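You operate a simulated robot arm through the tools that you are given. There is no shell and no other tool.

You run a simulated robot arm. Do the job below in one go: nothing can be reset, and whatever is moved stays where it is left.

TASK
Wash and dry grimy plate 1 in the washer drawer on SHORT.
Fine: shut the drawer, red switch ON and blue switch set before you press START; at CLEAN hold DRY till the blue lamp lights, then red switch OFF.

It is judged by the outcome, as a careful person would: the job done as asked, and still so three seconds after it is handed in. It fails if anything else is knocked over, pushed out of place, dropped, spilled or broken.

THE ROBOT
A 7-joint arm with a two-finger parallel gripper, fixed in place. Base frame: the origin is on the floor under the middle of its stand, x ahead of it, y to its left, z up. Readings come in cm, rad, newtons and seconds.
It reaches about 147.9 cm from its shoulder. Its first joint turns from -2.897 to 2.897 rad. Payload 4.4 kg.
The tool frame sits at the grasp point between the pads (the TCP): z along the fingers, y along the line on which they close. The tips reach 2.3 cm beyond it. Largest opening 9.4 cm; finger width 3.8, thickness 1; the body of the gripper, 5.4 by 9.6 cm, starts 3.9 cm behind the TCP.
Orientation is told as [roll, pitch, yaw] about the base's x, y, z axes, in that order, counted from this pose: with the fingers straight down and closing along the base's y, the tool's x points along the base's -x, its y along +y and its z along -z.

THE INTERFACE
- The arm moves only by the tool jog_arm. Its argument "rows" is a list of rows, each a list of 7 numbers: the turn, a rotation vector about the tool's x, y, z in rad, then the shift along the tool's x, y, z in cm, then the gripper command, from -1 (shut) to 1 (fully open), values between in proportion. In form: [[ax, ay, az, tx, ty, tz, gripper], ...]. A call has 1 to 20 rows; each row is the pose to reach, as a shift and turn from the pose commanded when the call began, along the tool's axes at that moment. Each row takes 0.2 s and may step no farther than 5 cm and 0.15 rad from the row before; otherwise, or with a gripper value out of range, the whole call is refused. A pose out of reach is approached as far as the arm can. The call stops where the force on the tool passes 90 N (or 10 N more than at its start, if that is more) or the arm is blocked; 0.2 s more then pass. Each finger travels about 7.2 cm/s and halts on what it meets, pressing with about 33 N; the grip force reading is that of the motor and also rises with nothing between the fingers. The clock runs only during rows and for 0.2 s after the last one: add rows that repeat a pose to give the fingers time. It gives the time, the measured TCP pose, the force on the tool (base axes), the opening and the grip force at its end, in the units of the frame above (readings bear some noise), with the torque about the TCP (base axes, N m) and any sound that the robot's microphone picked up.
- Cameras (640 x 400 px; columns grow to the right, rows downward): "scene" is fixed at [23.14, -49.75, 169.99]; the picture's right is [0.73, -0.68, 0.00], its down [-0.54, -0.58, -0.60] and it looks along [0.41, 0.44, -0.80] (base axes); focal length 214 px, centre (320, 200). "wrist" rides on the gripper at [8.6, 1.6, -7.5] in the tool frame; the picture's right is [-0.18, 0.98, 0.00], its down [-0.58, -0.11, -0.81] and it looks along [-0.79, -0.15, 0.59] (tool axes); focal length 243 px, centre (320, 200). There is no depth. A picture from a camera that has moved, and an enlarged one, comes with that camera's place and axes in the base frame and with its lens. The place of the scene camera against the robot may be out by one fixed shift of up to 1.8 cm in any direction.
- snapshot(camera): a new picture of that camera. The clock stands still meanwhile.
- zoom(camera, box): a new picture of the part [left, top, right, bottom] of that camera's present view, enlarged. The clock stands still meanwhile.
- hand_in(): hands the job in; it is judged then, once.

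Nothing tells you positions but the pictures and the camera data. Unless the task says otherwise, let go and move clear before handing in.

The tools are called after "Emit:" as name(argument=value, ...) on one line, values as JSON. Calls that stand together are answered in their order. jog_arm: Moves the arm, as the interface text tells. Its arguments: {"type":"object","properties":{"rows":{"type":"array","items":{"type":"array","items":{"type":"number"}}}},"required":["rows"]} The other tools are called the same way: snapshot (camera) takes a picture; zoom (camera, box) takes an enlarged picture of a part of a camera's view; hand_in () hands the job in.

At the start:

```text
time: 0.0
eef_pos: [60.21, 4.84, 134.39]
ee_rot: [0.001, 0.0, 0.002]
ft_force: [-0.1, 0.6, 0.1]
moment: [0.01, 0.01, 0.0]
finger_gap: 9.4
gripper_force: 0.0
```

scene: 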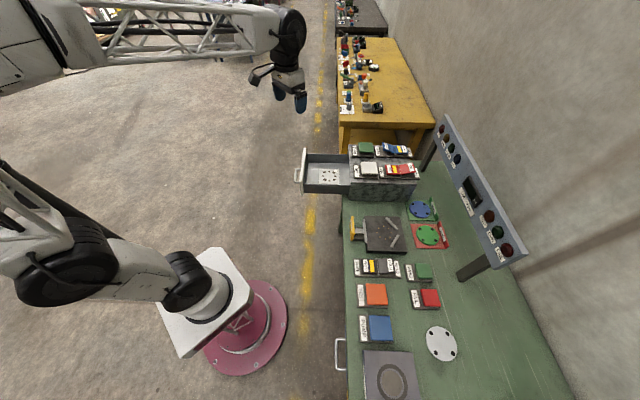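
wrist: 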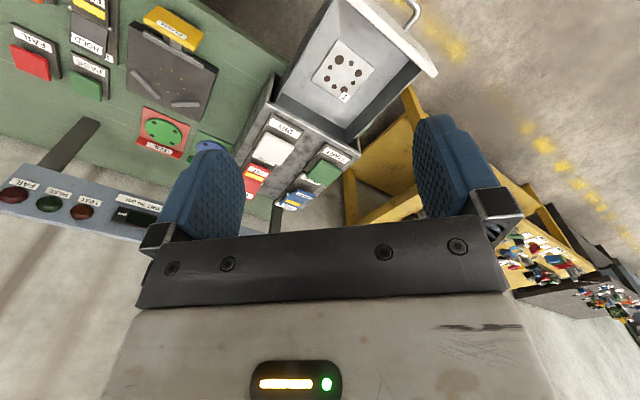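

I see a green bench with a washer drawer standing open, a plate already in it, and a control box with buttons and rocker switches on top. I'll take enlarged pictures to read the labels before moving.

Emit:
zoom(camera="scene", box=[280, 120, 440, 220])

Emit:
zoom(camera="scene", box=[340, 130, 430, 190])

Emit:
zoom(camera="scene", box=[340, 200, 480, 300])

Emit:
zoom(camera="scene", box=[420, 110, 540, 270])

Emit:
zoom(camera="scene", box=[330, 280, 490, 400])

Emit:
zoom(camera="wrist", box=[200, 0, 440, 220])

```text
4.00 times, centred on (360, 170) of scene
camera zoom: at [23.14, -49.75, 169.99], right [0.73, -0.68, 0.0], down [-0.54, -0.58, -0.6], along [0.41, 0.44, -0.8], focal length 858 px, centre (160, 320)
```

zoom: 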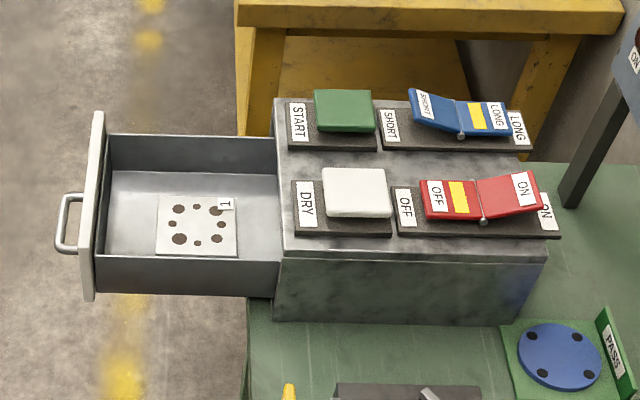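

```text
6.67 times, centred on (385, 160) of scene
camera zoom: at [23.14, -49.75, 169.99], right [0.73, -0.68, 0.0], down [-0.54, -0.58, -0.6], along [0.41, 0.44, -0.8], focal length 1430 px, centre (-113, 467)
```

zoom: 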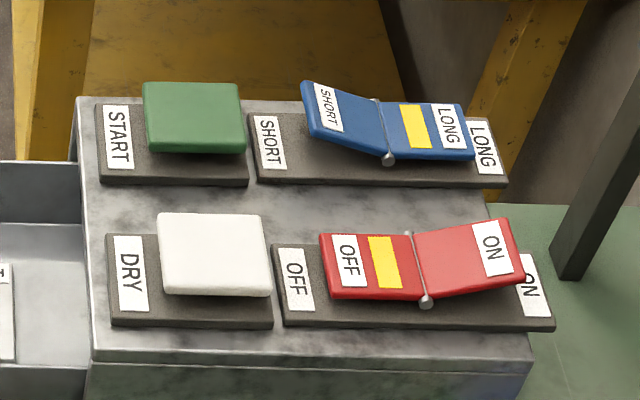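

```text
4.00 times, centred on (410, 250) of scene
camera zoom: at [23.14, -49.75, 169.99], right [0.73, -0.68, 0.0], down [-0.54, -0.58, -0.6], along [0.41, 0.44, -0.8], focal length 858 px, centre (-40, 0)
```

zoom: 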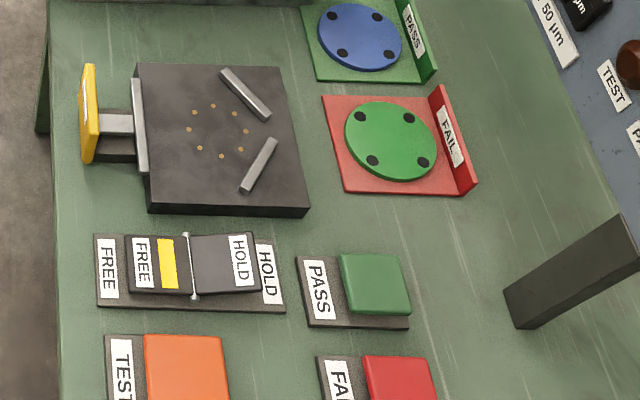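

```text
2.50 times, centred on (480, 190) of scene
camera zoom: at [23.14, -49.75, 169.99], right [0.73, -0.68, 0.0], down [-0.54, -0.58, -0.6], along [0.41, 0.44, -0.8], focal length 536 px, centre (-80, 225)
```

zoom: 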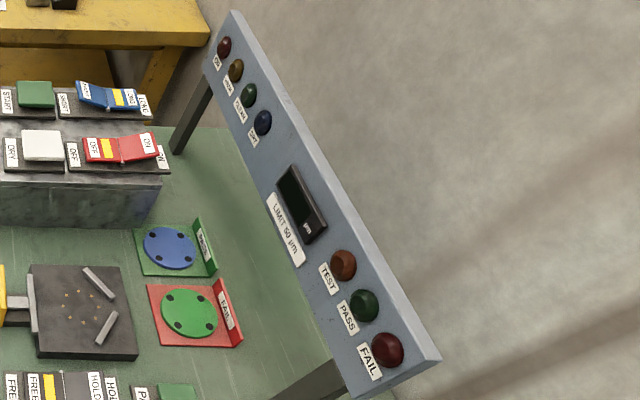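

```text
3.33 times, centred on (410, 340) of scene
camera zoom: at [23.14, -49.75, 169.99], right [0.73, -0.68, 0.0], down [-0.54, -0.58, -0.6], along [0.41, 0.44, -0.8], focal length 715 px, centre (20, -267)
```

zoom: 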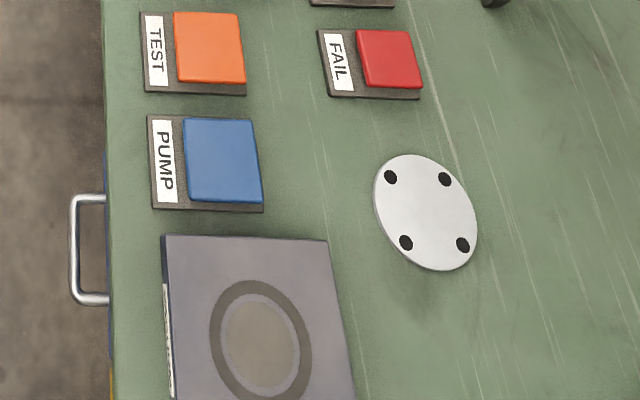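

```text
1.82 times, centred on (320, 110) of wrist
camera zoom: at [51.53, 6.46, 141.75], right [0.18, 0.98, 0.0], down [0.58, -0.11, 0.81], along [0.79, -0.15, -0.59], focal length 441 px, centre (320, 364)
```

zoom: 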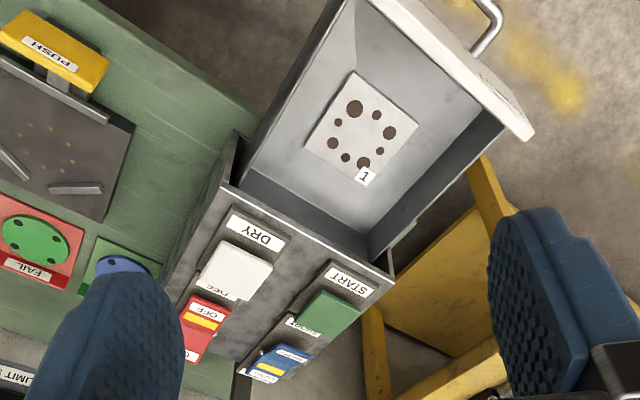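

The drawer is open with plate 1 in it, the red switch reads OFF, and the blue switch is on LONG. I place DRY at about (89,-12,97) and START at about (100,-1,97), with the washer turned about -0.75 rad. I'll yaw the tool to match, move for a better view, and read the lamp labels.

Emit:
jog_arm(rows=[[0, 0, 0.125, -2, 1.2, 1, 1], [0, 0, 0.25, -4, 2.4, 2, 1], [0, 0, 0.375, -6, 3.6, 3, 1], [0, 0, 0.5, -8, 4.8, 4, 1], [0, 0, 0.625, -10, 6, 5, 1], [0, 0, 0.75, -12, 7.2, 6, 1], [0, 0, 0.75, -12, 7.2, 6, 1]])

Emit:
snapshot(camera="wrist")

Emit:
zoom(camera="scene", box=[430, 110, 480, 170])

Emit:
snapshot(camera="scene")

```text
time: 1.6
eef_pos: [72.2, 12.15, 128.4]
ee_rot: [0.001, 0.0, -0.749]
ft_force: [0.3, -0.4, 0.1]
moment: [-0.01, -0.03, 0.0]
finger_gap: 9.39
gripper_force: 0.0
```

```text
taken
camera wrist: at [67.03, 19.19, 135.74], right [0.81, 0.59, 0.0], down [0.35, -0.48, 0.81], along [0.48, -0.65, -0.59], focal length 243 px, centre (320, 200)
```

wrist: 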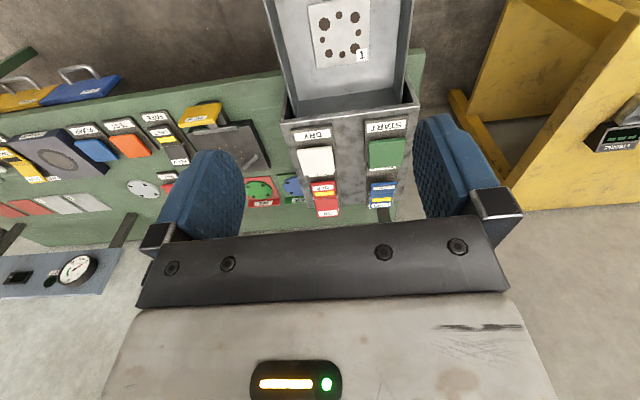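

```text
6.67 times, centred on (455, 140) of scene
camera zoom: at [23.14, -49.75, 169.99], right [0.73, -0.68, 0.0], down [-0.54, -0.58, -0.6], along [0.41, 0.44, -0.8], focal length 1430 px, centre (-580, 600)
```

zoom: 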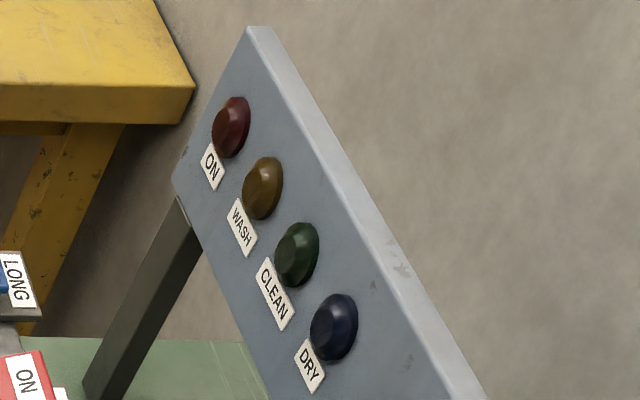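

```text
taken
```

scene: 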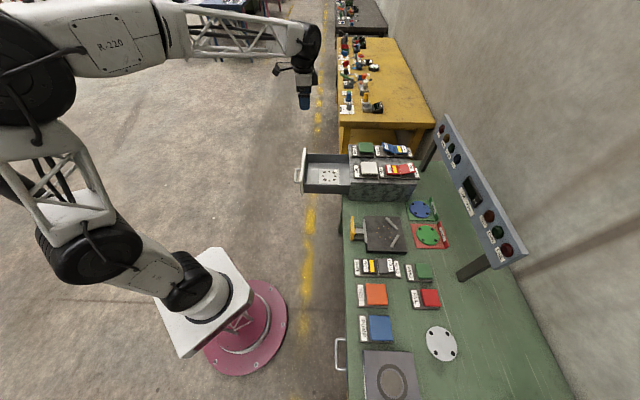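

Lamps read ON, WASH, CLEAN and DRY, and the scene camera can see them. Next I'll take close wrist views of the washer top and drawer to fix positions.

Emit:
zoom(camera="wrist", box=[240, 80, 440, 220])

Emit:
zoom(camera="wrist", box=[240, 0, 440, 120])

```text
2.86 times, centred on (340, 150) of wrist
camera zoom: at [67.03, 19.19, 135.74], right [0.81, 0.59, 0.0], down [0.35, -0.48, 0.81], along [0.48, -0.65, -0.59], focal length 693 px, centre (263, 343)
```

zoom: 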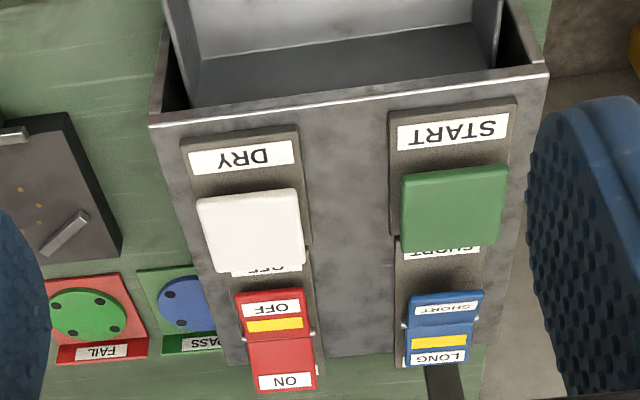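

```text
3.20 times, centred on (340, 60) of wrist
camera zoom: at [67.03, 19.19, 135.74], right [0.81, 0.59, 0.0], down [0.35, -0.48, 0.81], along [0.48, -0.65, -0.59], focal length 776 px, centre (256, 648)
```

zoom: 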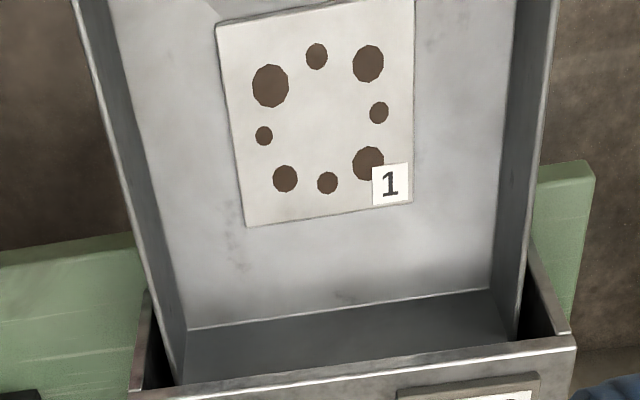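

I put the washer top at z≈92.5, with its front edge at u≈63.7 along the 45° washer axis (u toward the wall, v along the bench). The open drawer's front is at u≈38.5, and its handle at about u≈35, v≈58–62. I'll back off in front of the drawer and lower a bit to see its face and handle height.

Emit:
jog_arm(rows=[[0, 0, 0.009, 4.5, 0.6, 0, 1], [0, 0, 0.018, 9, 1.3, 0, 1], [0, 0, 0.027, 13.5, 1.9, 0, 1], [0, 0, 0.036, 18, 2.6, 0, 1], [0, 0, 0.036, 22.4, 3.2, 0, 1], [0, 0, 0.036, 22.4, 3.2, 5, 1], [0, 0, 0.036, 22.4, 3.2, 10, 1], [0, 0, 0.036, 22.4, 3.2, 15, 1], [0, 0, 0.036, 22.4, 3.2, 20, 1], [0, 0, 0.036, 22.4, 3.2, 20, 1]])

Emit:
snapshot(camera="wrist")

Emit:
snapshot(camera="scene")

```text
time: 3.8
eef_pos: [58.05, 29.69, 108.52]
ee_rot: [0.001, -0.001, -0.785]
ft_force: [-0.4, 0.3, 0.9]
moment: [-0.01, 0.0, -0.01]
finger_gap: 9.4
gripper_force: 0.0
```

```text
taken
camera wrist: at [53.1, 36.97, 115.78], right [0.83, 0.56, 0.0], down [0.33, -0.49, 0.81], along [0.46, -0.67, -0.59], focal length 243 px, centre (320, 200)
```

wrist: 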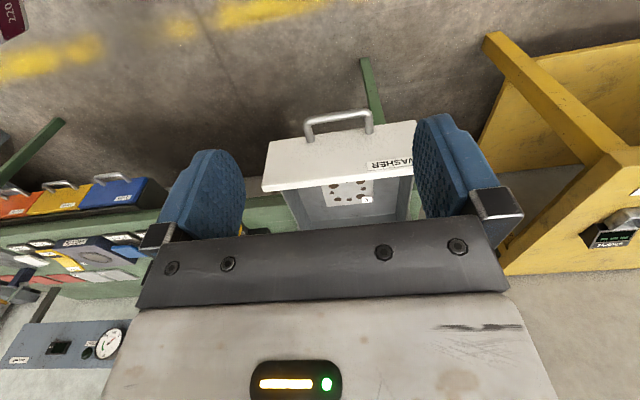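

```text
taken
```

scene: 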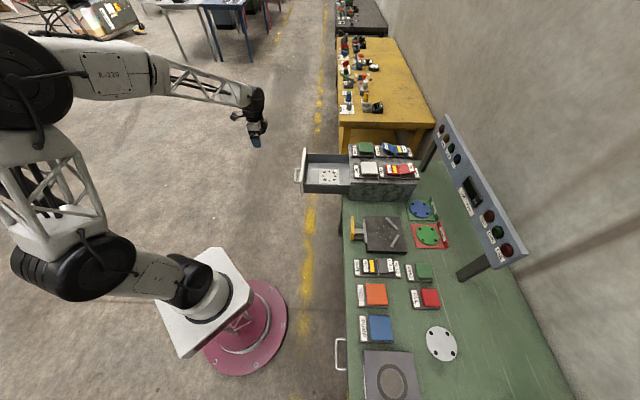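

The drawer's white front labelled WASHER and its handle are in view. I'll zoom in to get the handle height.

Emit:
zoom(camera="wrist", box=[240, 90, 440, 240])

Emit:
zoom(camera="scene", box=[280, 135, 360, 205])

```text
2.67 times, centred on (340, 165) of wrist
camera zoom: at [53.1, 36.97, 115.78], right [0.83, 0.56, 0.0], down [0.33, -0.49, 0.81], along [0.46, -0.67, -0.59], focal length 647 px, centre (267, 293)
```

zoom: 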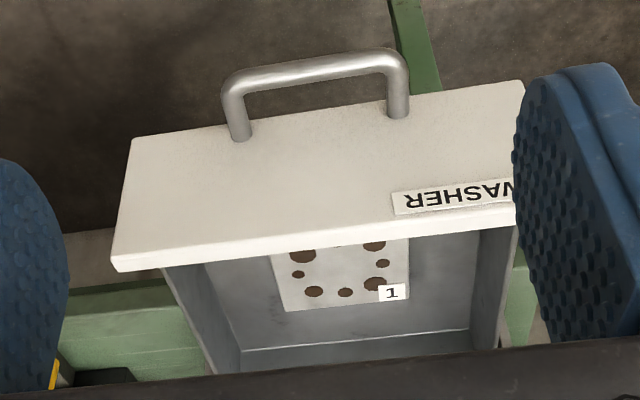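

```text
5.71 times, centred on (320, 170) of scene
camera zoom: at [23.14, -49.75, 169.99], right [0.73, -0.68, 0.0], down [-0.54, -0.58, -0.6], along [0.41, 0.44, -0.8], focal length 1226 px, centre (320, 371)
```

zoom: 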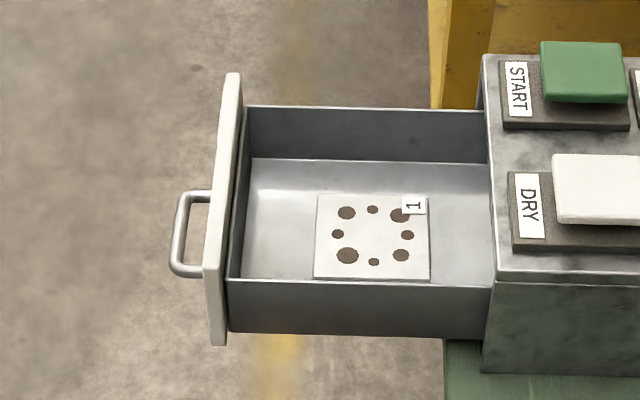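

The handle bar sits at about u=35.5, v=62, z=81.6, below the middle of the drawer front, and the tool is already lined up at v=62. I'll close the fingers, go down in front of the handle, and stop short of it.

Emit:
jog_arm(rows=[[0, 0, 0, 0, 0, 4.5, -1], [0, 0, 0, 0, 0, 9, -1], [0, 0, 0, 0, 0, 13.5, -1], [0, 0, 0, 0, 0, 18, -1], [0, 0, 0, 0, 0, 22.5, -1], [0, 0, 0, 0, 0, 27, -1], [0, 0, 0, -4, 0, 27, -1], [0, 0, 0, -8, 0, 27, -1], [0, 0, 0, -10, 0, 27, -1], [0, 0, 0, -10, 0, 27, -1]])

Emit:
snapshot(camera="scene")

Emit:
snapshot(camera="wrist")

Emit:
zoom(camera="scene", box=[260, 115, 380, 205])

```text
time: 6.0
eef_pos: [65.04, 22.57, 81.45]
ee_rot: [0.001, -0.001, -0.784]
ft_force: [0.4, -1.0, 0.9]
moment: [-0.01, 0.01, -0.01]
finger_gap: 0.02
gripper_force: 32.5
```

```text
taken
```

scene: 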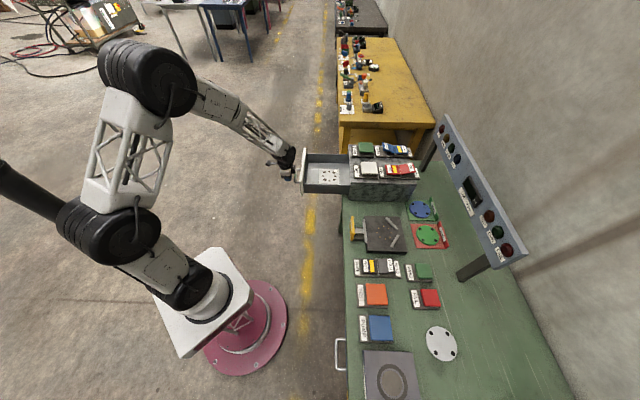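

```text
taken
camera wrist: at [60.1, 29.75, 88.77], right [0.83, 0.56, 0.0], down [0.33, -0.49, 0.81], along [0.46, -0.67, -0.59], focal length 243 px, centre (320, 200)
```

wrist: 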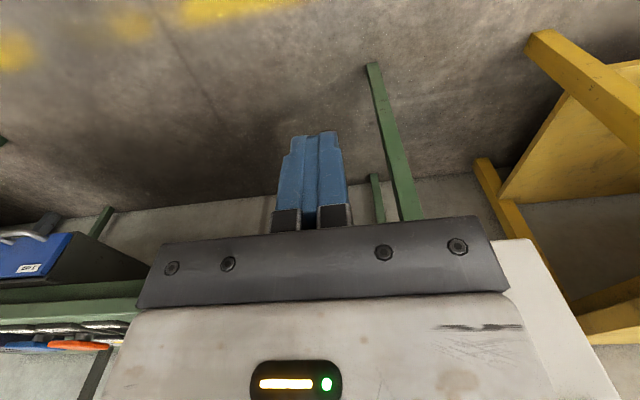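

```text
4.44 times, centred on (320, 160) of scene
camera zoom: at [23.14, -49.75, 169.99], right [0.73, -0.68, 0.0], down [-0.54, -0.58, -0.6], along [0.41, 0.44, -0.8], focal length 953 px, centre (320, 378)
```

zoom: 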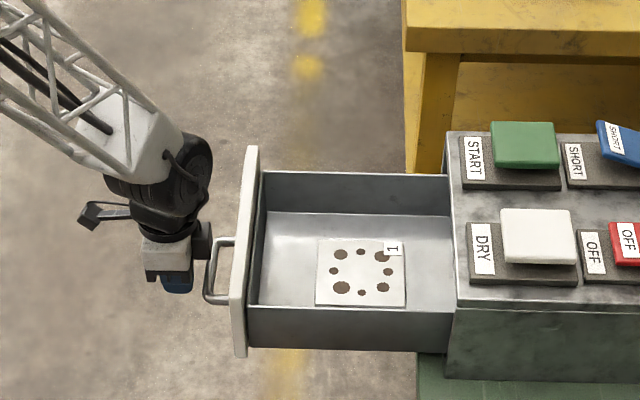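

The fingers are right in front of the handle. I'll push it steadily toward the washer.

Emit:
jog_arm(rows=[[0, 0, 0, -1, 0, 0, -1], [0, 0, 0, -2, 0, 0, -1], [0, 0, 0, -3, 0, 0, -1], [0, 0, 0, -4, 0, 0, -1], [0, 0, 0, -5.2, 0, 0, -1], [0, 0, 0, -6.4, 0, 0, -1], [0, 0, 0, -7.6, 0, 0, -1], [0, 0, 0, -8.8, 0, 0, -1], [0, 0, 0, -10, 0, 0, -1], [0, 0, 0, -11.2, 0, 0, -1], [0, 0, 0, -12.4, 0, 0, -1], [0, 0, 0, -13.6, 0, 0, -1], [0, 0, 0, -14.8, 0, 0, -1], [0, 0, 0, -16, 0, 0, -1]])

Emit:
zoom(camera="scene", box=[260, 115, 440, 225])

```text
time: 9.0
eef_pos: [76.23, 11.24, 81.45]
ee_rot: [0.0, -0.001, -0.786]
ft_force: [-0.2, 0.0, -0.4]
moment: [0.02, 0.01, -0.02]
finger_gap: 0.04
gripper_force: 33.1
```

```text
3.56 times, centred on (350, 170) of scene
camera zoom: at [23.14, -49.75, 169.99], right [0.73, -0.68, 0.0], down [-0.54, -0.58, -0.6], along [0.41, 0.44, -0.8], focal length 763 px, centre (213, 307)
```

zoom: 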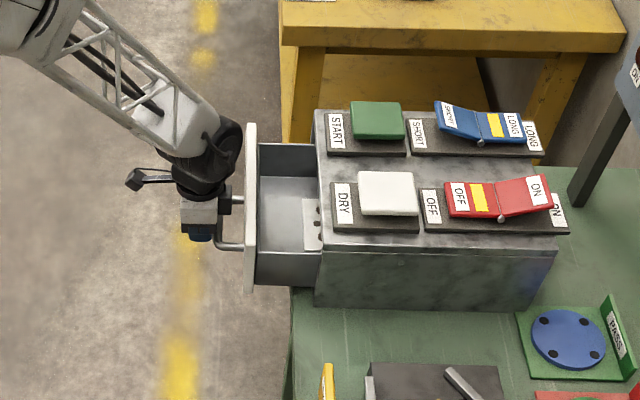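

The drawer is sliding in with almost no resistance. I'll keep pushing, more slowly toward the end.

Emit:
jog_arm(rows=[[0, 0, 0, -1, 0, 0, -1], [0, 0, 0, -2, 0, 0, -1], [0, 0, 0, -3, 0, 0, -1], [0, 0, 0, -4, 0, 0, -1], [0, 0, 0, -5, 0, 0, -1], [0, 0, 0, -6, 0, 0, -1], [0, 0, 0, -6.7, 0, 0, -1], [0, 0, 0, -7.4, 0, 0, -1], [0, 0, 0, -8, 0, 0, -1], [0, 0, 0, -8.5, 0, 0, -1], [0, 0, 0, -9, 0, 0, -1], [0, 0, 0, -9.5, 0, 0, -1]])

Emit:
zoom(camera="scene", box=[260, 115, 440, 225])

```text
time: 11.6
eef_pos: [82.61, 4.96, 81.36]
ee_rot: [-0.005, 0.007, -0.782]
ft_force: [-25.7, 22.6, 15.6]
moment: [-0.46, -0.67, 0.18]
finger_gap: 0.0
gripper_force: 32.8
stopped in row 12: the force on the tool passed its limit at 108 N (the readings are from after the stop); the commanded pose is now the measured one
```

```text
3.56 times, centred on (350, 170) of scene
camera zoom: at [23.14, -49.75, 169.99], right [0.73, -0.68, 0.0], down [-0.54, -0.58, -0.6], along [0.41, 0.44, -0.8], focal length 763 px, centre (213, 307)
```

zoom: 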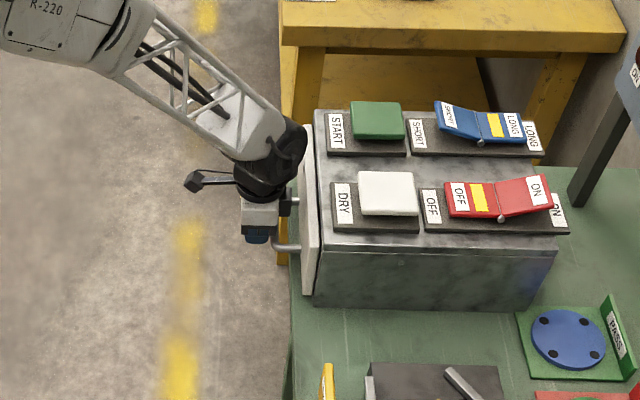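

The drawer front now sits against the washer body, and the push stopped hard against the end. I'll back off, rise, and look down at it and the controls.

Emit:
jog_arm(rows=[[0, 0, 0, 2, 0, 0, -1], [0, 0, 0, 5, 0, 0, -1], [0, 0, 0, 9, 0, 0, -1], [0, 0, 0, 13, 0, 0, -1], [0, 0, 0, 13, 0, -5, -1], [0, 0, 0, 13, 0, -10, -1], [0, 0, 0, 13, 0, -15, -1], [0, 0, 0, 13, 0, -20, -1], [0, 0, 0, 13, 0, -25, -1], [0, 0, 0, 13, 0, -30, -1], [0, 0, 0, 13, 0, -35, -1], [0, 0, 0, 13, 0, -35, -1]])

Emit:
snapshot(camera="wrist")

Emit:
zoom(camera="scene", box=[330, 125, 450, 215])

```text
time: 14.2
eef_pos: [73.71, 14.09, 116.44]
ee_rot: [-0.003, 0.006, -0.784]
ft_force: [0.5, -0.1, -0.8]
moment: [0.01, 0.0, 0.01]
finger_gap: 0.0
gripper_force: 33.3
```

```text
taken
camera wrist: at [68.65, 21.32, 123.84], right [0.82, 0.57, -0.01], down [0.34, -0.49, 0.8], along [0.45, -0.66, -0.59], focal length 243 px, centre (320, 200)
```

wrist: 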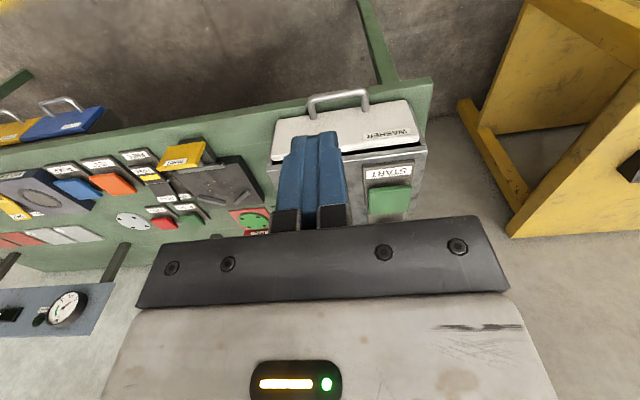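

```text
4.44 times, centred on (390, 170) of scene
camera zoom: at [23.14, -49.75, 169.99], right [0.73, -0.68, 0.0], down [-0.54, -0.58, -0.6], along [0.41, 0.44, -0.8], focal length 953 px, centre (9, 333)
```

zoom: 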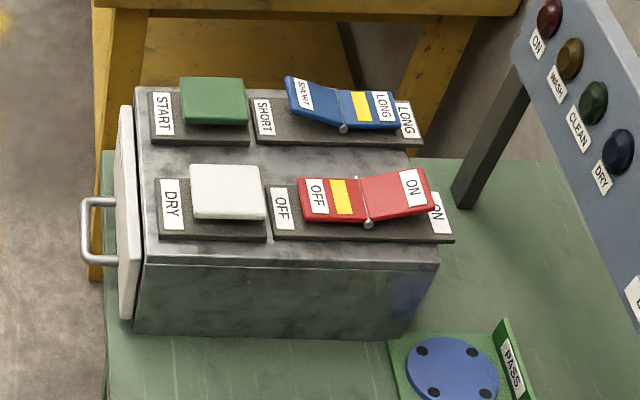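

The drawer looks shut, but I'll check for a gap and note the current washer markings.

Emit:
zoom(camera="wrist", box=[260, 80, 440, 190])

Emit:
zoom(camera="scene", box=[343, 140, 383, 205])

```text
3.56 times, centred on (350, 135) of wrist
camera zoom: at [68.65, 21.32, 123.84], right [0.82, 0.57, -0.01], down [0.34, -0.49, 0.8], along [0.45, -0.66, -0.59], focal length 863 px, centre (213, 431)
```

zoom: 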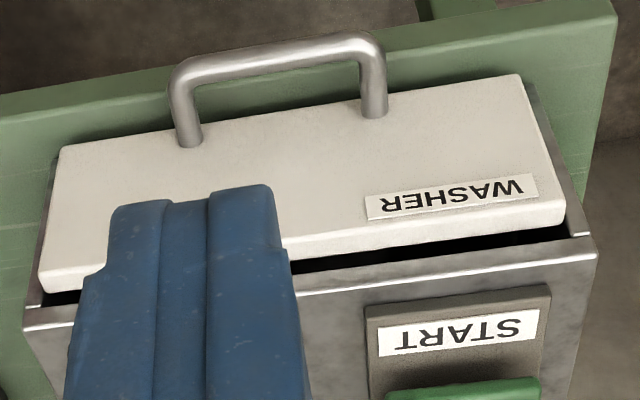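

```text
6.15 times, centred on (363, 172) of scene
camera zoom: at [23.14, -49.75, 169.99], right [0.73, -0.68, 0.0], down [-0.54, -0.58, -0.6], along [0.41, 0.44, -0.8], focal length 1320 px, centre (55, 369)
```

zoom: 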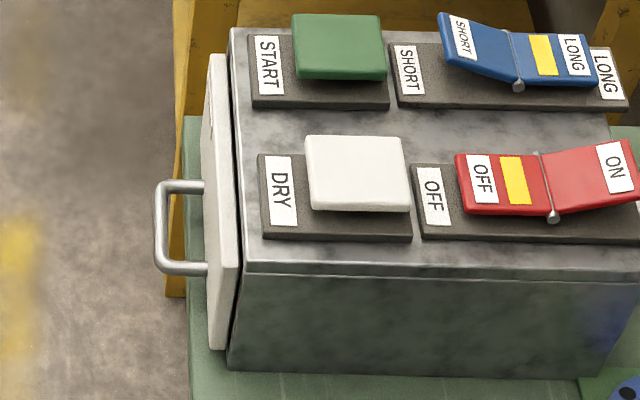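

The front hasn't sprung back since the hard stop, so I take the drawer as shut. Next I'll fly over toward the red switch, with its ON end at about u=90.5, v=54, and check clearance to the lamp panel.

Emit:
jog_arm(rows=[[0, 0, 0, -4.5, -0.8, 0, -1], [0, 0, 0, -9, -1.6, 0, -1], [0, 0, 0, -13.5, -2.4, 0, -1], [0, 0, 0, -18, -3.2, 0, -1], [0, 0, 0, -22.5, -4, 0, -1], [0, 0, 0, -27, -4.8, 0, -1], [0, 0, 0, -31.5, -5.6, 0, -1], [0, 0, 0, -36, -6.4, 0, -1], [0, 0, 0, -40, -7.2, 0, -1], [0, 0, 0, -43, -8.1, 0, -1], [0, 0, 0, -43, -8.1, 0, -1]])

Emit:
snapshot(camera="wrist")

Emit:
snapshot(camera="scene")

Emit:
zoom(camera="scene", box=[340, 90, 480, 210])

```text
time: 16.6
eef_pos: [98.38, -21.96, 116.21]
ee_rot: [-0.003, 0.004, -0.784]
ft_force: [-0.6, -0.4, 0.1]
moment: [0.0, 0.0, 0.0]
finger_gap: 0.0
gripper_force: 33.1
```

```text
taken
camera wrist: at [93.45, -14.8, 123.54], right [0.82, 0.57, 0.0], down [0.34, -0.49, 0.8], along [0.45, -0.66, -0.59], focal length 243 px, centre (320, 200)
```

wrist: 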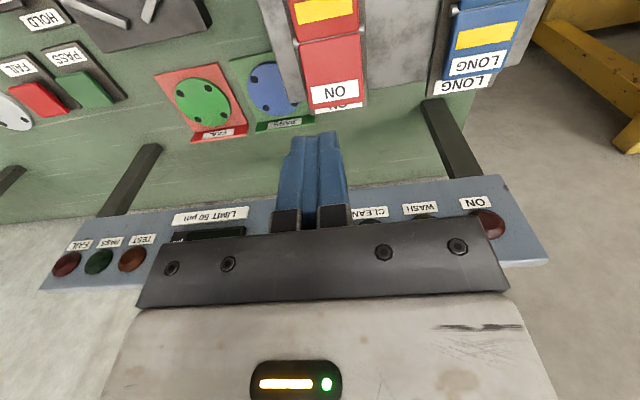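

```text
taken
```

scene: 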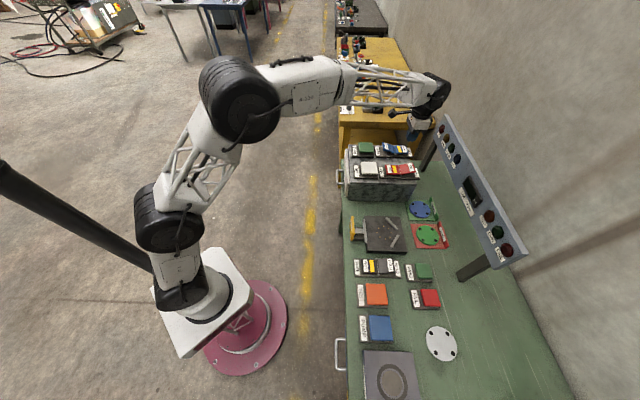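

```text
3.33 times, centred on (410, 150) of scene
camera zoom: at [23.14, -49.75, 169.99], right [0.73, -0.68, 0.0], down [-0.54, -0.58, -0.6], along [0.41, 0.44, -0.8], focal length 715 px, centre (20, 367)
```

zoom: 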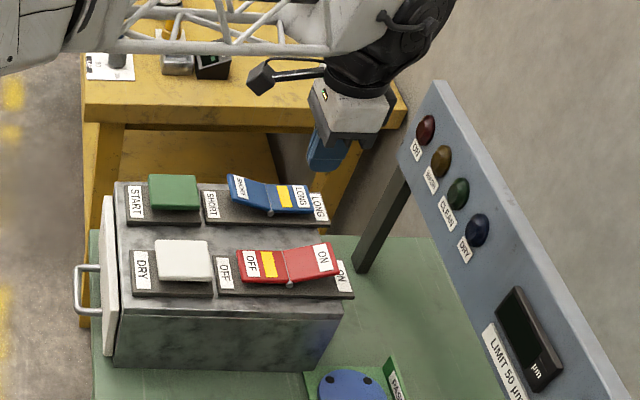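

I'm over the red switch with about 12 cm to spare to the lamp panel. Next I'll line up over the ON half at about u=90, v=54.4 and come down to just above it.

Emit:
jog_arm(rows=[[0, 0, 0, -4.7, 0.4, 0, -1], [0, 0, 0, -4.9, 0.4, 4, -1], [0, 0, 0, -4.9, 0.4, 8, -1], [0, 0, 0, -4.9, 0.4, 11, -1], [0, 0, 0, -4.9, 0.4, 12.5, -1], [0, 0, 0, -4.9, 0.4, 12.5, -1]])

Emit:
snapshot(camera="wrist")

Emit:
zoom(camera="scene", box=[350, 110, 470, 200])

```text
time: 18.0
eef_pos: [101.97, -25.09, 103.61]
ee_rot: [-0.004, 0.006, -0.784]
ft_force: [0.0, -0.3, 0.1]
moment: [-0.01, -0.02, 0.01]
finger_gap: 0.02
gripper_force: 33.0
```

```text
taken
camera wrist: at [97.06, -17.88, 111.07], right [0.82, 0.57, 0.0], down [0.34, -0.49, 0.8], along [0.45, -0.66, -0.59], focal length 243 px, centre (320, 200)
```

wrist: 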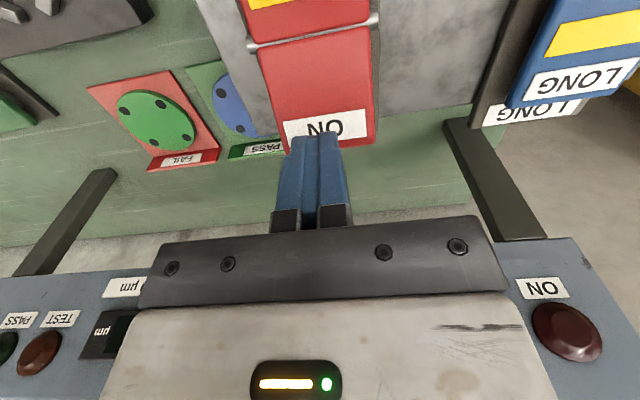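

```text
4.44 times, centred on (410, 155) of scene
camera zoom: at [23.14, -49.75, 169.99], right [0.73, -0.68, 0.0], down [-0.54, -0.58, -0.6], along [0.41, 0.44, -0.8], focal length 953 px, centre (-80, 400)
```

zoom: 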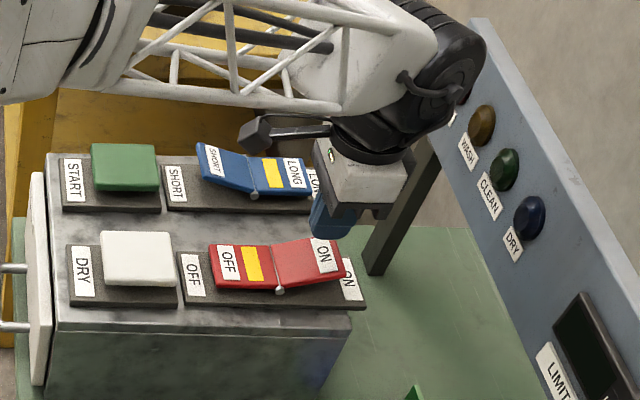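

The fingers are right above the ON end. I'll press down in small steps and watch the force.

Emit:
jog_arm(rows=[[0, 0, 0, 0, 0.3, 0.6, -1], [0, 0, 0, 0, 0.3, 1.2, -1], [0, 0, 0, 0, 0.3, 1.7, -1], [0, 0, 0, 0, 0.3, 2.2, -1], [0, 0, 0, 0, 0.3, 2.7, -1], [0, 0, 0, 0, 0.3, 3.2, -1], [0, 0, 0, 0, 0.3, 3.2, -1]])

Emit:
zoom(camera="scene", box=[350, 110, 470, 200])

```text
time: 19.6
eef_pos: [102.29, -24.96, 100.52]
ee_rot: [-0.003, 0.005, -0.783]
ft_force: [0.2, 0.7, 0.9]
moment: [-0.01, -0.03, 0.0]
finger_gap: 0.0
gripper_force: 32.9
```

```text
4.44 times, centred on (410, 155) of scene
camera zoom: at [23.14, -49.75, 169.99], right [0.73, -0.68, 0.0], down [-0.54, -0.58, -0.6], along [0.41, 0.44, -0.8], focal length 953 px, centre (-80, 400)
```

zoom: 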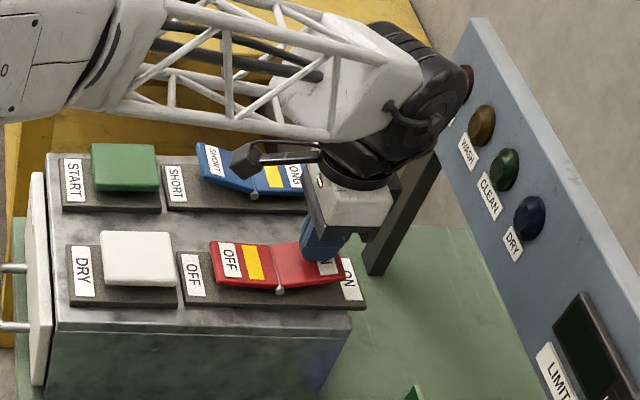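

Contact is just starting and the force is still near zero. I'll keep pressing.

Emit:
jog_arm(rows=[[0, 0, 0, 0, 0, 0.3, -1], [0, 0, 0, 0, 0, 0.6, -1], [0, 0, 0, 0, 0, 0.9, -1], [0, 0, 0, 0, 0, 1.2, -1], [0, 0, 0, 0, 0, 1.5, -1], [0, 0, 0, 0, 0, 1.8, -1], [0, 0, 0, 0, 0, 1.8, -1]])

Emit:
zoom(camera="scene", box=[350, 110, 470, 200])

```text
time: 21.2
eef_pos: [102.31, -24.95, 99.06]
ee_rot: [-0.003, 0.0, -0.783]
ft_force: [-17.1, 7.7, 41.7]
moment: [0.79, 0.88, 0.17]
finger_gap: 0.0
gripper_force: 33.2
```

```text
4.44 times, centred on (410, 155) of scene
camera zoom: at [23.14, -49.75, 169.99], right [0.73, -0.68, 0.0], down [-0.54, -0.58, -0.6], along [0.41, 0.44, -0.8], focal length 953 px, centre (-80, 400)
```

zoom: 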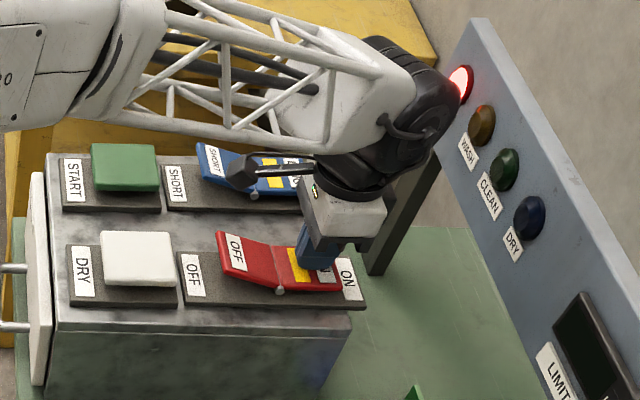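

The red switch is now ON and the ON lamp is lit. I'll rise and move over to the blue switch's SHORT half, at about u=82, v=70.

Emit:
jog_arm(rows=[[0, 0, 0, 0, 0, -2, -1], [0, 0, 0, 0, 0, -5, -1], [0, 0, 0, 0, 0, -9, -1], [0, 0, 0, 2, 4, -9, -1], [0, 0, 0, 4, 8, -9, -1], [0, 0, 0, 6, 12, -9, -1], [0, 0, 0, 8.2, 15.2, -9, -1], [0, 0, 0, 8.2, 15.2, -9, -1]])

Emit:
snapshot(camera="wrist")

Emit:
zoom(camera="scene", box=[350, 110, 470, 200])

```text
time: 23.0
eef_pos: [107.21, -8.38, 107.61]
ee_rot: [-0.003, 0.007, -0.783]
ft_force: [0.1, -0.3, 0.4]
moment: [-0.01, 0.02, 0.0]
finger_gap: 0.01
gripper_force: 32.8
```

```text
taken
camera wrist: at [102.3, -1.15, 114.97], right [0.82, 0.57, 0.0], down [0.34, -0.49, 0.8], along [0.45, -0.66, -0.59], focal length 243 px, centre (320, 200)
```

wrist: 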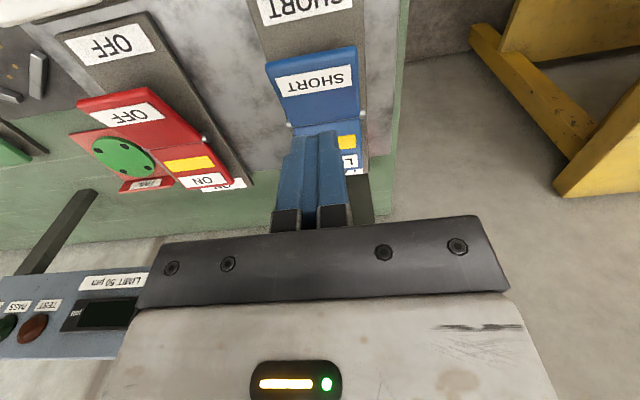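

```text
4.44 times, centred on (410, 155) of scene
camera zoom: at [23.14, -49.75, 169.99], right [0.73, -0.68, 0.0], down [-0.54, -0.58, -0.6], along [0.41, 0.44, -0.8], focal length 953 px, centre (-80, 400)
```

zoom: 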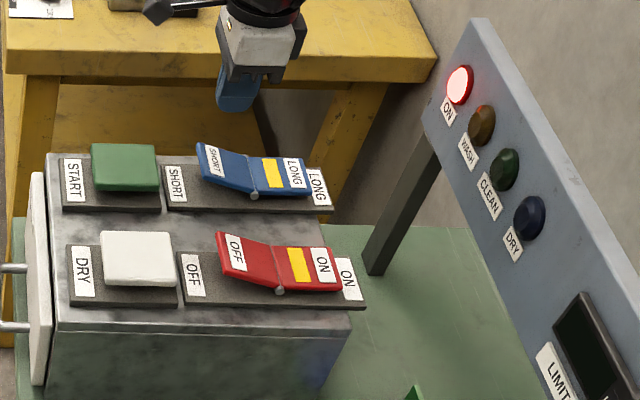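

The blue SHORT end is directly under the fingers. I'll go down and press it the same way I pressed the red one, ending near z≈99.2.

Emit:
jog_arm(rows=[[0, 0, 0, 0.2, 0, 3, -1], [0, 0, 0, 0.2, 0, 5, -1], [0, 0, 0, 0.2, 0, 6, -1], [0, 0, 0, 0.2, 0, 6.6, -1], [0, 0, 0, 0.2, 0, 7, -1], [0, 0, 0, 0.2, 0, 7.3, -1], [0, 0, 0, 0.2, 0, 7.6, -1], [0, 0, 0, 0.2, 0, 7.9, -1], [0, 0, 0, 0.2, 0, 8.2, -1], [0, 0, 0, 0.2, 0, 8.5, -1], [0, 0, 0, 0.2, 0, 8.7, -1], [0, 0, 0, 0.2, 0, 8.7, -1]])

Emit:
zoom(camera="scene", box=[350, 110, 470, 200])

```text
time: 25.6
eef_pos: [106.95, -8.14, 99.2]
ee_rot: [-0.004, 0.002, -0.784]
ft_force: [-6.3, 0.8, 14.0]
moment: [-0.13, -0.08, -0.04]
finger_gap: 0.0
gripper_force: 33.4
```

```text
4.44 times, centred on (410, 155) of scene
camera zoom: at [23.14, -49.75, 169.99], right [0.73, -0.68, 0.0], down [-0.54, -0.58, -0.6], along [0.41, 0.44, -0.8], focal length 953 px, centre (-80, 400)
```

zoom: 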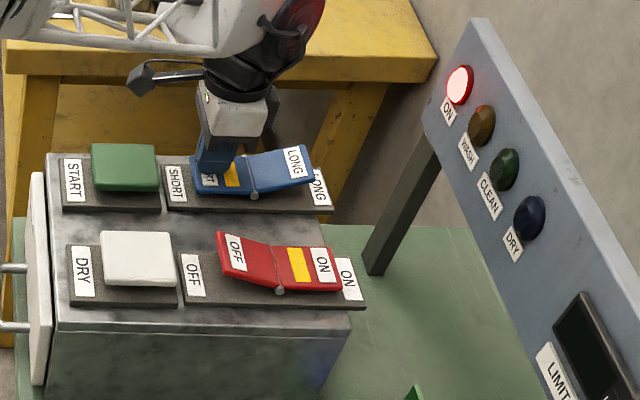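

The blue switch is now set to SHORT. I'll rise and move over START at about u=71.5, v=69.8, then confirm the settings before pressing.

Emit:
jog_arm(rows=[[0, 0, 0, 0, 0, -2, -1], [0, 0, 0, 0, 0, -5, -1], [0, 0, 0, 0, 0, -8, -1], [0, 0, 0, 4, 0, -8, -1], [0, 0, 0, 8, 0, -8, -1], [0, 0, 0, 9.9, 0, -8, -1], [0, 0, 0, 9.9, 0, -8, -1]])

Emit:
snapshot(camera="wrist")

Emit:
zoom(camera="scene", box=[340, 110, 460, 200])

```text
time: 27.2
eef_pos: [100.05, -1.26, 106.85]
ee_rot: [-0.005, 0.006, -0.785]
ft_force: [-0.2, 0.3, 0.8]
moment: [0.0, 0.01, -0.03]
finger_gap: 0.0
gripper_force: 32.7
```

```text
taken
camera wrist: at [95.15, 5.96, 114.26], right [0.82, 0.57, 0.0], down [0.34, -0.49, 0.8], along [0.45, -0.66, -0.59], focal length 243 px, centre (320, 200)
```

wrist: 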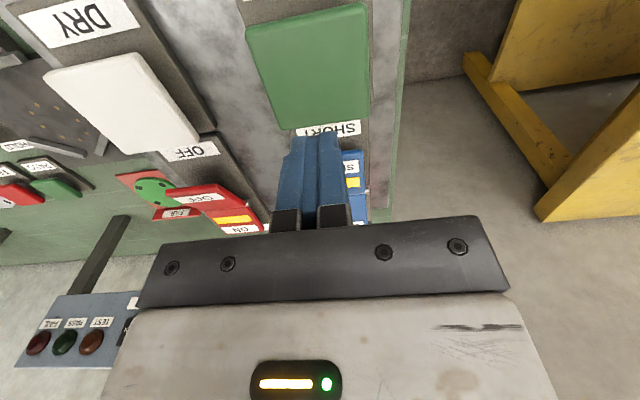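

```text
4.44 times, centred on (400, 155) of scene
camera zoom: at [23.14, -49.75, 169.99], right [0.73, -0.68, 0.0], down [-0.54, -0.58, -0.6], along [0.41, 0.44, -0.8], focal length 953 px, centre (-36, 400)
```

zoom: 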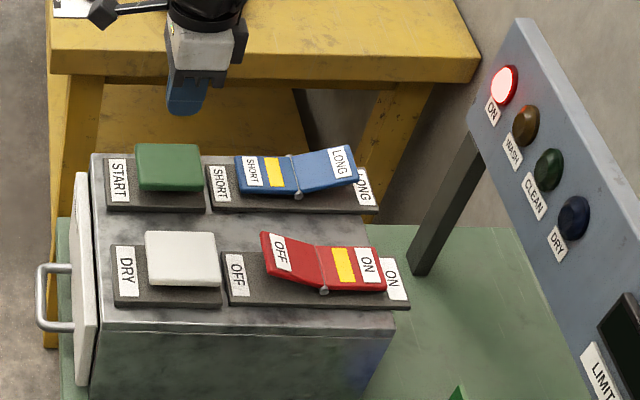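

The drawer is shut, red is ON, blue is on SHORT, and the ON lamp is lit. I'll press START now in small steps.

Emit:
jog_arm(rows=[[0, 0, 0, 0.8, -0.3, 3, -1], [0, 0, 0, 0.8, -0.3, 5, -1], [0, 0, 0, 0.8, -0.3, 6.2, -1], [0, 0, 0, 0.8, -0.3, 6.8, -1], [0, 0, 0, 0.8, -0.3, 7.2, -1], [0, 0, 0, 0.8, -0.3, 7.5, -1], [0, 0, 0, 0.8, -0.3, 7.8, -1], [0, 0, 0, 0.8, -0.3, 7.8, -1]])

Emit:
zoom(camera="scene", box=[340, 110, 460, 200])

```text
time: 29.0
eef_pos: [99.37, -1.04, 99.2]
ee_rot: [-0.004, 0.005, -0.782]
ft_force: [0.8, 2.2, 3.6]
moment: [0.01, -0.1, 0.06]
finger_gap: 0.0
gripper_force: 33.0
heard: click
```

```text
4.44 times, centred on (400, 155) of scene
camera zoom: at [23.14, -49.75, 169.99], right [0.73, -0.68, 0.0], down [-0.54, -0.58, -0.6], along [0.41, 0.44, -0.8], focal length 953 px, centre (-36, 400)
```

zoom: 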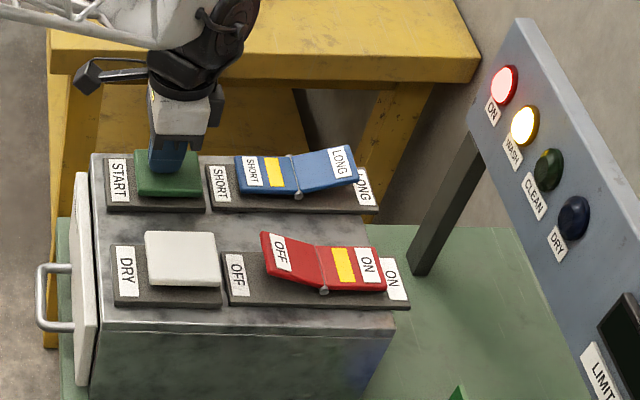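

START clicked and the WASH lamp is lit. I'll lift off and hover above DRY at about u=70.7, v=54.4 without touching it, then wait for CLEAN.

Emit:
jog_arm(rows=[[0, 0, 0, 0, 0, -2, -1], [0, 0, 0, 0, 0, -6, -1], [0, 0, 0, 0.1, -4, -6, -1], [0, 0, 0, 0.2, -8, -6, -1], [0, 0, 0, 0.3, -12, -6, -1], [0, 0, 0, 0.3, -15.1, -6, -1], [0, 0, 0, 0.3, -15.1, -4, -1], [0, 0, 0, 0.3, -15.1, -3, -1]])

Emit:
snapshot(camera="wrist")

Emit:
zoom(camera="scene", box=[340, 110, 460, 200])

```text
time: 30.8
eef_pos: [88.39, -11.44, 102.2]
ee_rot: [-0.003, 0.005, -0.785]
ft_force: [0.6, 0.0, 0.4]
moment: [-0.02, 0.02, 0.02]
finger_gap: 0.0
gripper_force: 32.9
```

```text
taken
camera wrist: at [83.42, -4.21, 109.59], right [0.82, 0.57, -0.01], down [0.34, -0.49, 0.8], along [0.45, -0.66, -0.59], focal length 243 px, centre (320, 200)
```

wrist: 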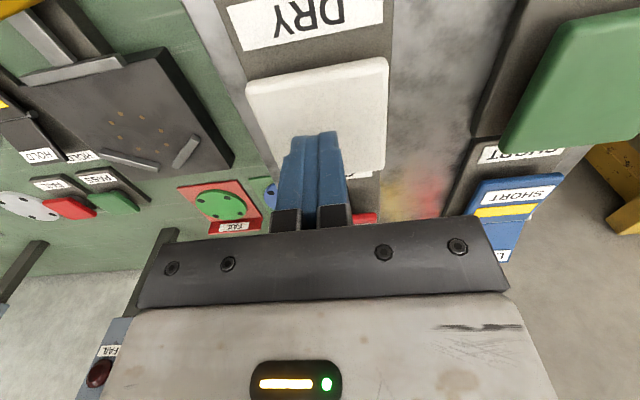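

```text
4.44 times, centred on (400, 155) of scene
camera zoom: at [23.14, -49.75, 169.99], right [0.73, -0.68, 0.0], down [-0.54, -0.58, -0.6], along [0.41, 0.44, -0.8], focal length 953 px, centre (-36, 400)
```

zoom: 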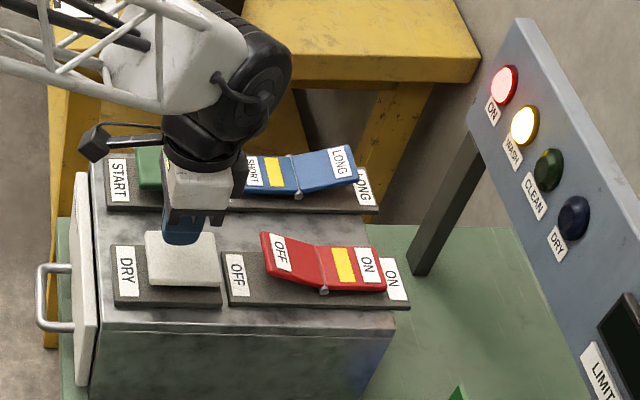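

I'm hovering over DRY with WASH still lit. I'll wait in short stretches and watch the lamps.

Emit:
jog_arm(rows=[[0, 0, 0, 0, 0, 0, -1], [0, 0, 0, 0, 0, 0, -1], [0, 0, 0, 0, 0, 0, -1], [0, 0, 0, 0, 0, 0, -1], [0, 0, 0, 0, 0, 0, -1]])

Emit:
zoom(camera="scene", box=[340, 110, 460, 200])

```text
time: 32.0
eef_pos: [88.27, -11.49, 102.2]
ee_rot: [-0.004, 0.007, -0.783]
ft_force: [0.2, 0.1, -0.6]
moment: [-0.03, 0.02, -0.02]
finger_gap: 0.0
gripper_force: 32.8
```

```text
4.44 times, centred on (400, 155) of scene
camera zoom: at [23.14, -49.75, 169.99], right [0.73, -0.68, 0.0], down [-0.54, -0.58, -0.6], along [0.41, 0.44, -0.8], focal length 953 px, centre (-36, 400)
```

zoom: 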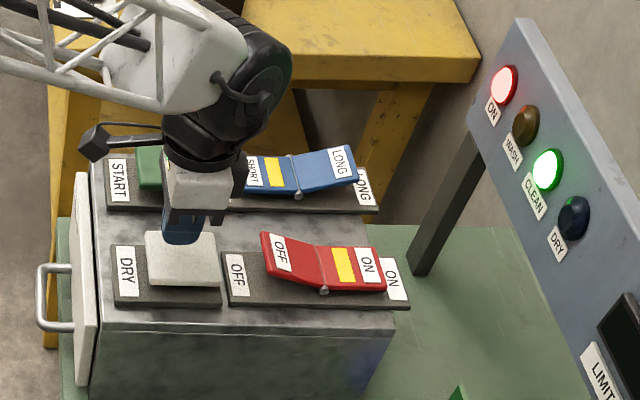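

CLEAN is lit and WASH has gone out. I'll press DRY and hold it down.

Emit:
jog_arm(rows=[[0, 0, 0, 0, 0, 1.2, -1], [0, 0, 0, 0, 0, 2, -1], [0, 0, 0, 0, 0, 2.5, -1], [0, 0, 0, 0, 0, 2.9, -1], [0, 0, 0, 0, 0, 3.2, -1], [0, 0, 0, 0, 0, 3.4, -1], [0, 0, 0, 0, 0, 3.4, -1]])

Emit:
zoom(camera="scene", box=[340, 110, 460, 200])

```text
time: 33.6
eef_pos: [88.37, -11.34, 98.89]
ee_rot: [-0.004, 0.005, -0.782]
ft_force: [2.0, 1.0, 6.7]
moment: [-0.07, -0.13, 0.03]
finger_gap: 0.01
gripper_force: 33.1
heard: click
```

```text
4.44 times, centred on (400, 155) of scene
camera zoom: at [23.14, -49.75, 169.99], right [0.73, -0.68, 0.0], down [-0.54, -0.58, -0.6], along [0.41, 0.44, -0.8], focal length 953 px, centre (-36, 400)
```

zoom: 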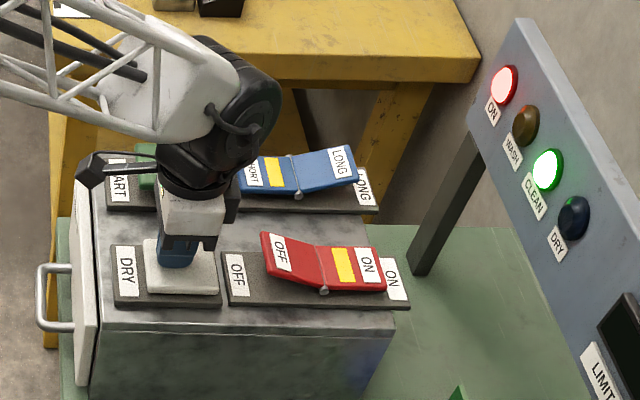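

DRY clicked and is held down with light force. The blue lamp isn't lit yet, so I'll keep holding.

Emit:
jog_arm(rows=[[0, 0, 0, 0, 0, 0.1, -1], [0, 0, 0, 0, 0, 0.1, -1], [0, 0, 0, 0, 0, 0.1, -1], [0, 0, 0, 0, 0, 0.1, -1], [0, 0, 0, 0, 0, 0.1, -1]])

Emit:
zoom(camera="scene", box=[340, 110, 460, 200])

```text
time: 34.8
eef_pos: [88.49, -11.4, 98.85]
ee_rot: [-0.003, 0.003, -0.783]
ft_force: [3.7, 3.5, 24.2]
moment: [-0.18, -0.33, 0.08]
finger_gap: 0.01
gripper_force: 33.6
```

```text
4.44 times, centred on (400, 155) of scene
camera zoom: at [23.14, -49.75, 169.99], right [0.73, -0.68, 0.0], down [-0.54, -0.58, -0.6], along [0.41, 0.44, -0.8], focal length 953 px, centre (-36, 400)
```

zoom: 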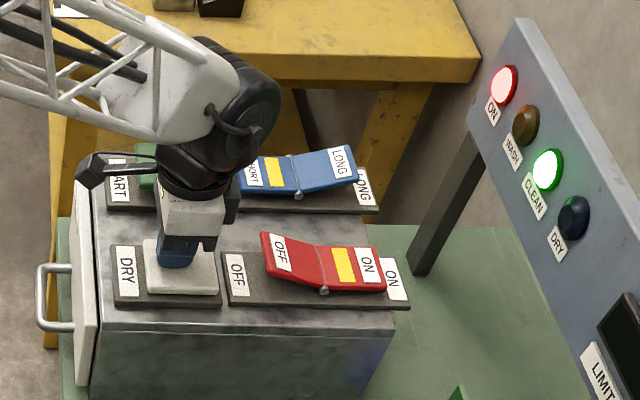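

DRY is bottomed out at about 24 N and the blue lamp is still dark. I'll keep holding without pressing further.

Emit:
jog_arm(rows=[[0, 0, 0, 0, 0, 0, -1], [0, 0, 0, 0, 0, 0, -1], [0, 0, 0, 0, 0, 0, -1], [0, 0, 0, 0, 0, 0, -1]])

Emit:
zoom(camera="scene", box=[340, 110, 460, 200])

```text
time: 35.8
eef_pos: [88.27, -11.32, 98.81]
ee_rot: [-0.004, 0.004, -0.782]
ft_force: [8.9, 4.2, 28.5]
moment: [-0.17, -0.51, 0.11]
finger_gap: 0.0
gripper_force: 32.7
```

```text
4.44 times, centred on (400, 155) of scene
camera zoom: at [23.14, -49.75, 169.99], right [0.73, -0.68, 0.0], down [-0.54, -0.58, -0.6], along [0.41, 0.44, -0.8], focal length 953 px, centre (-36, 400)
```

zoom: 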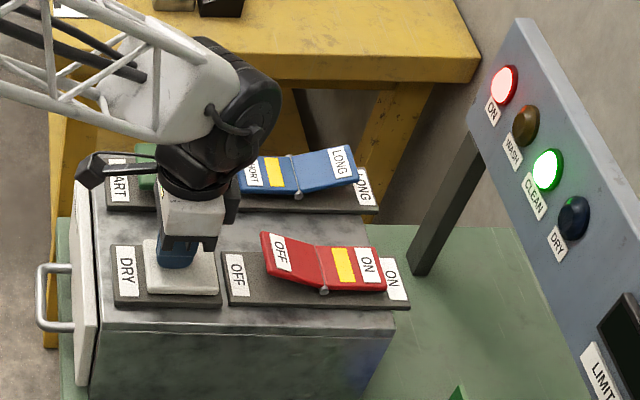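

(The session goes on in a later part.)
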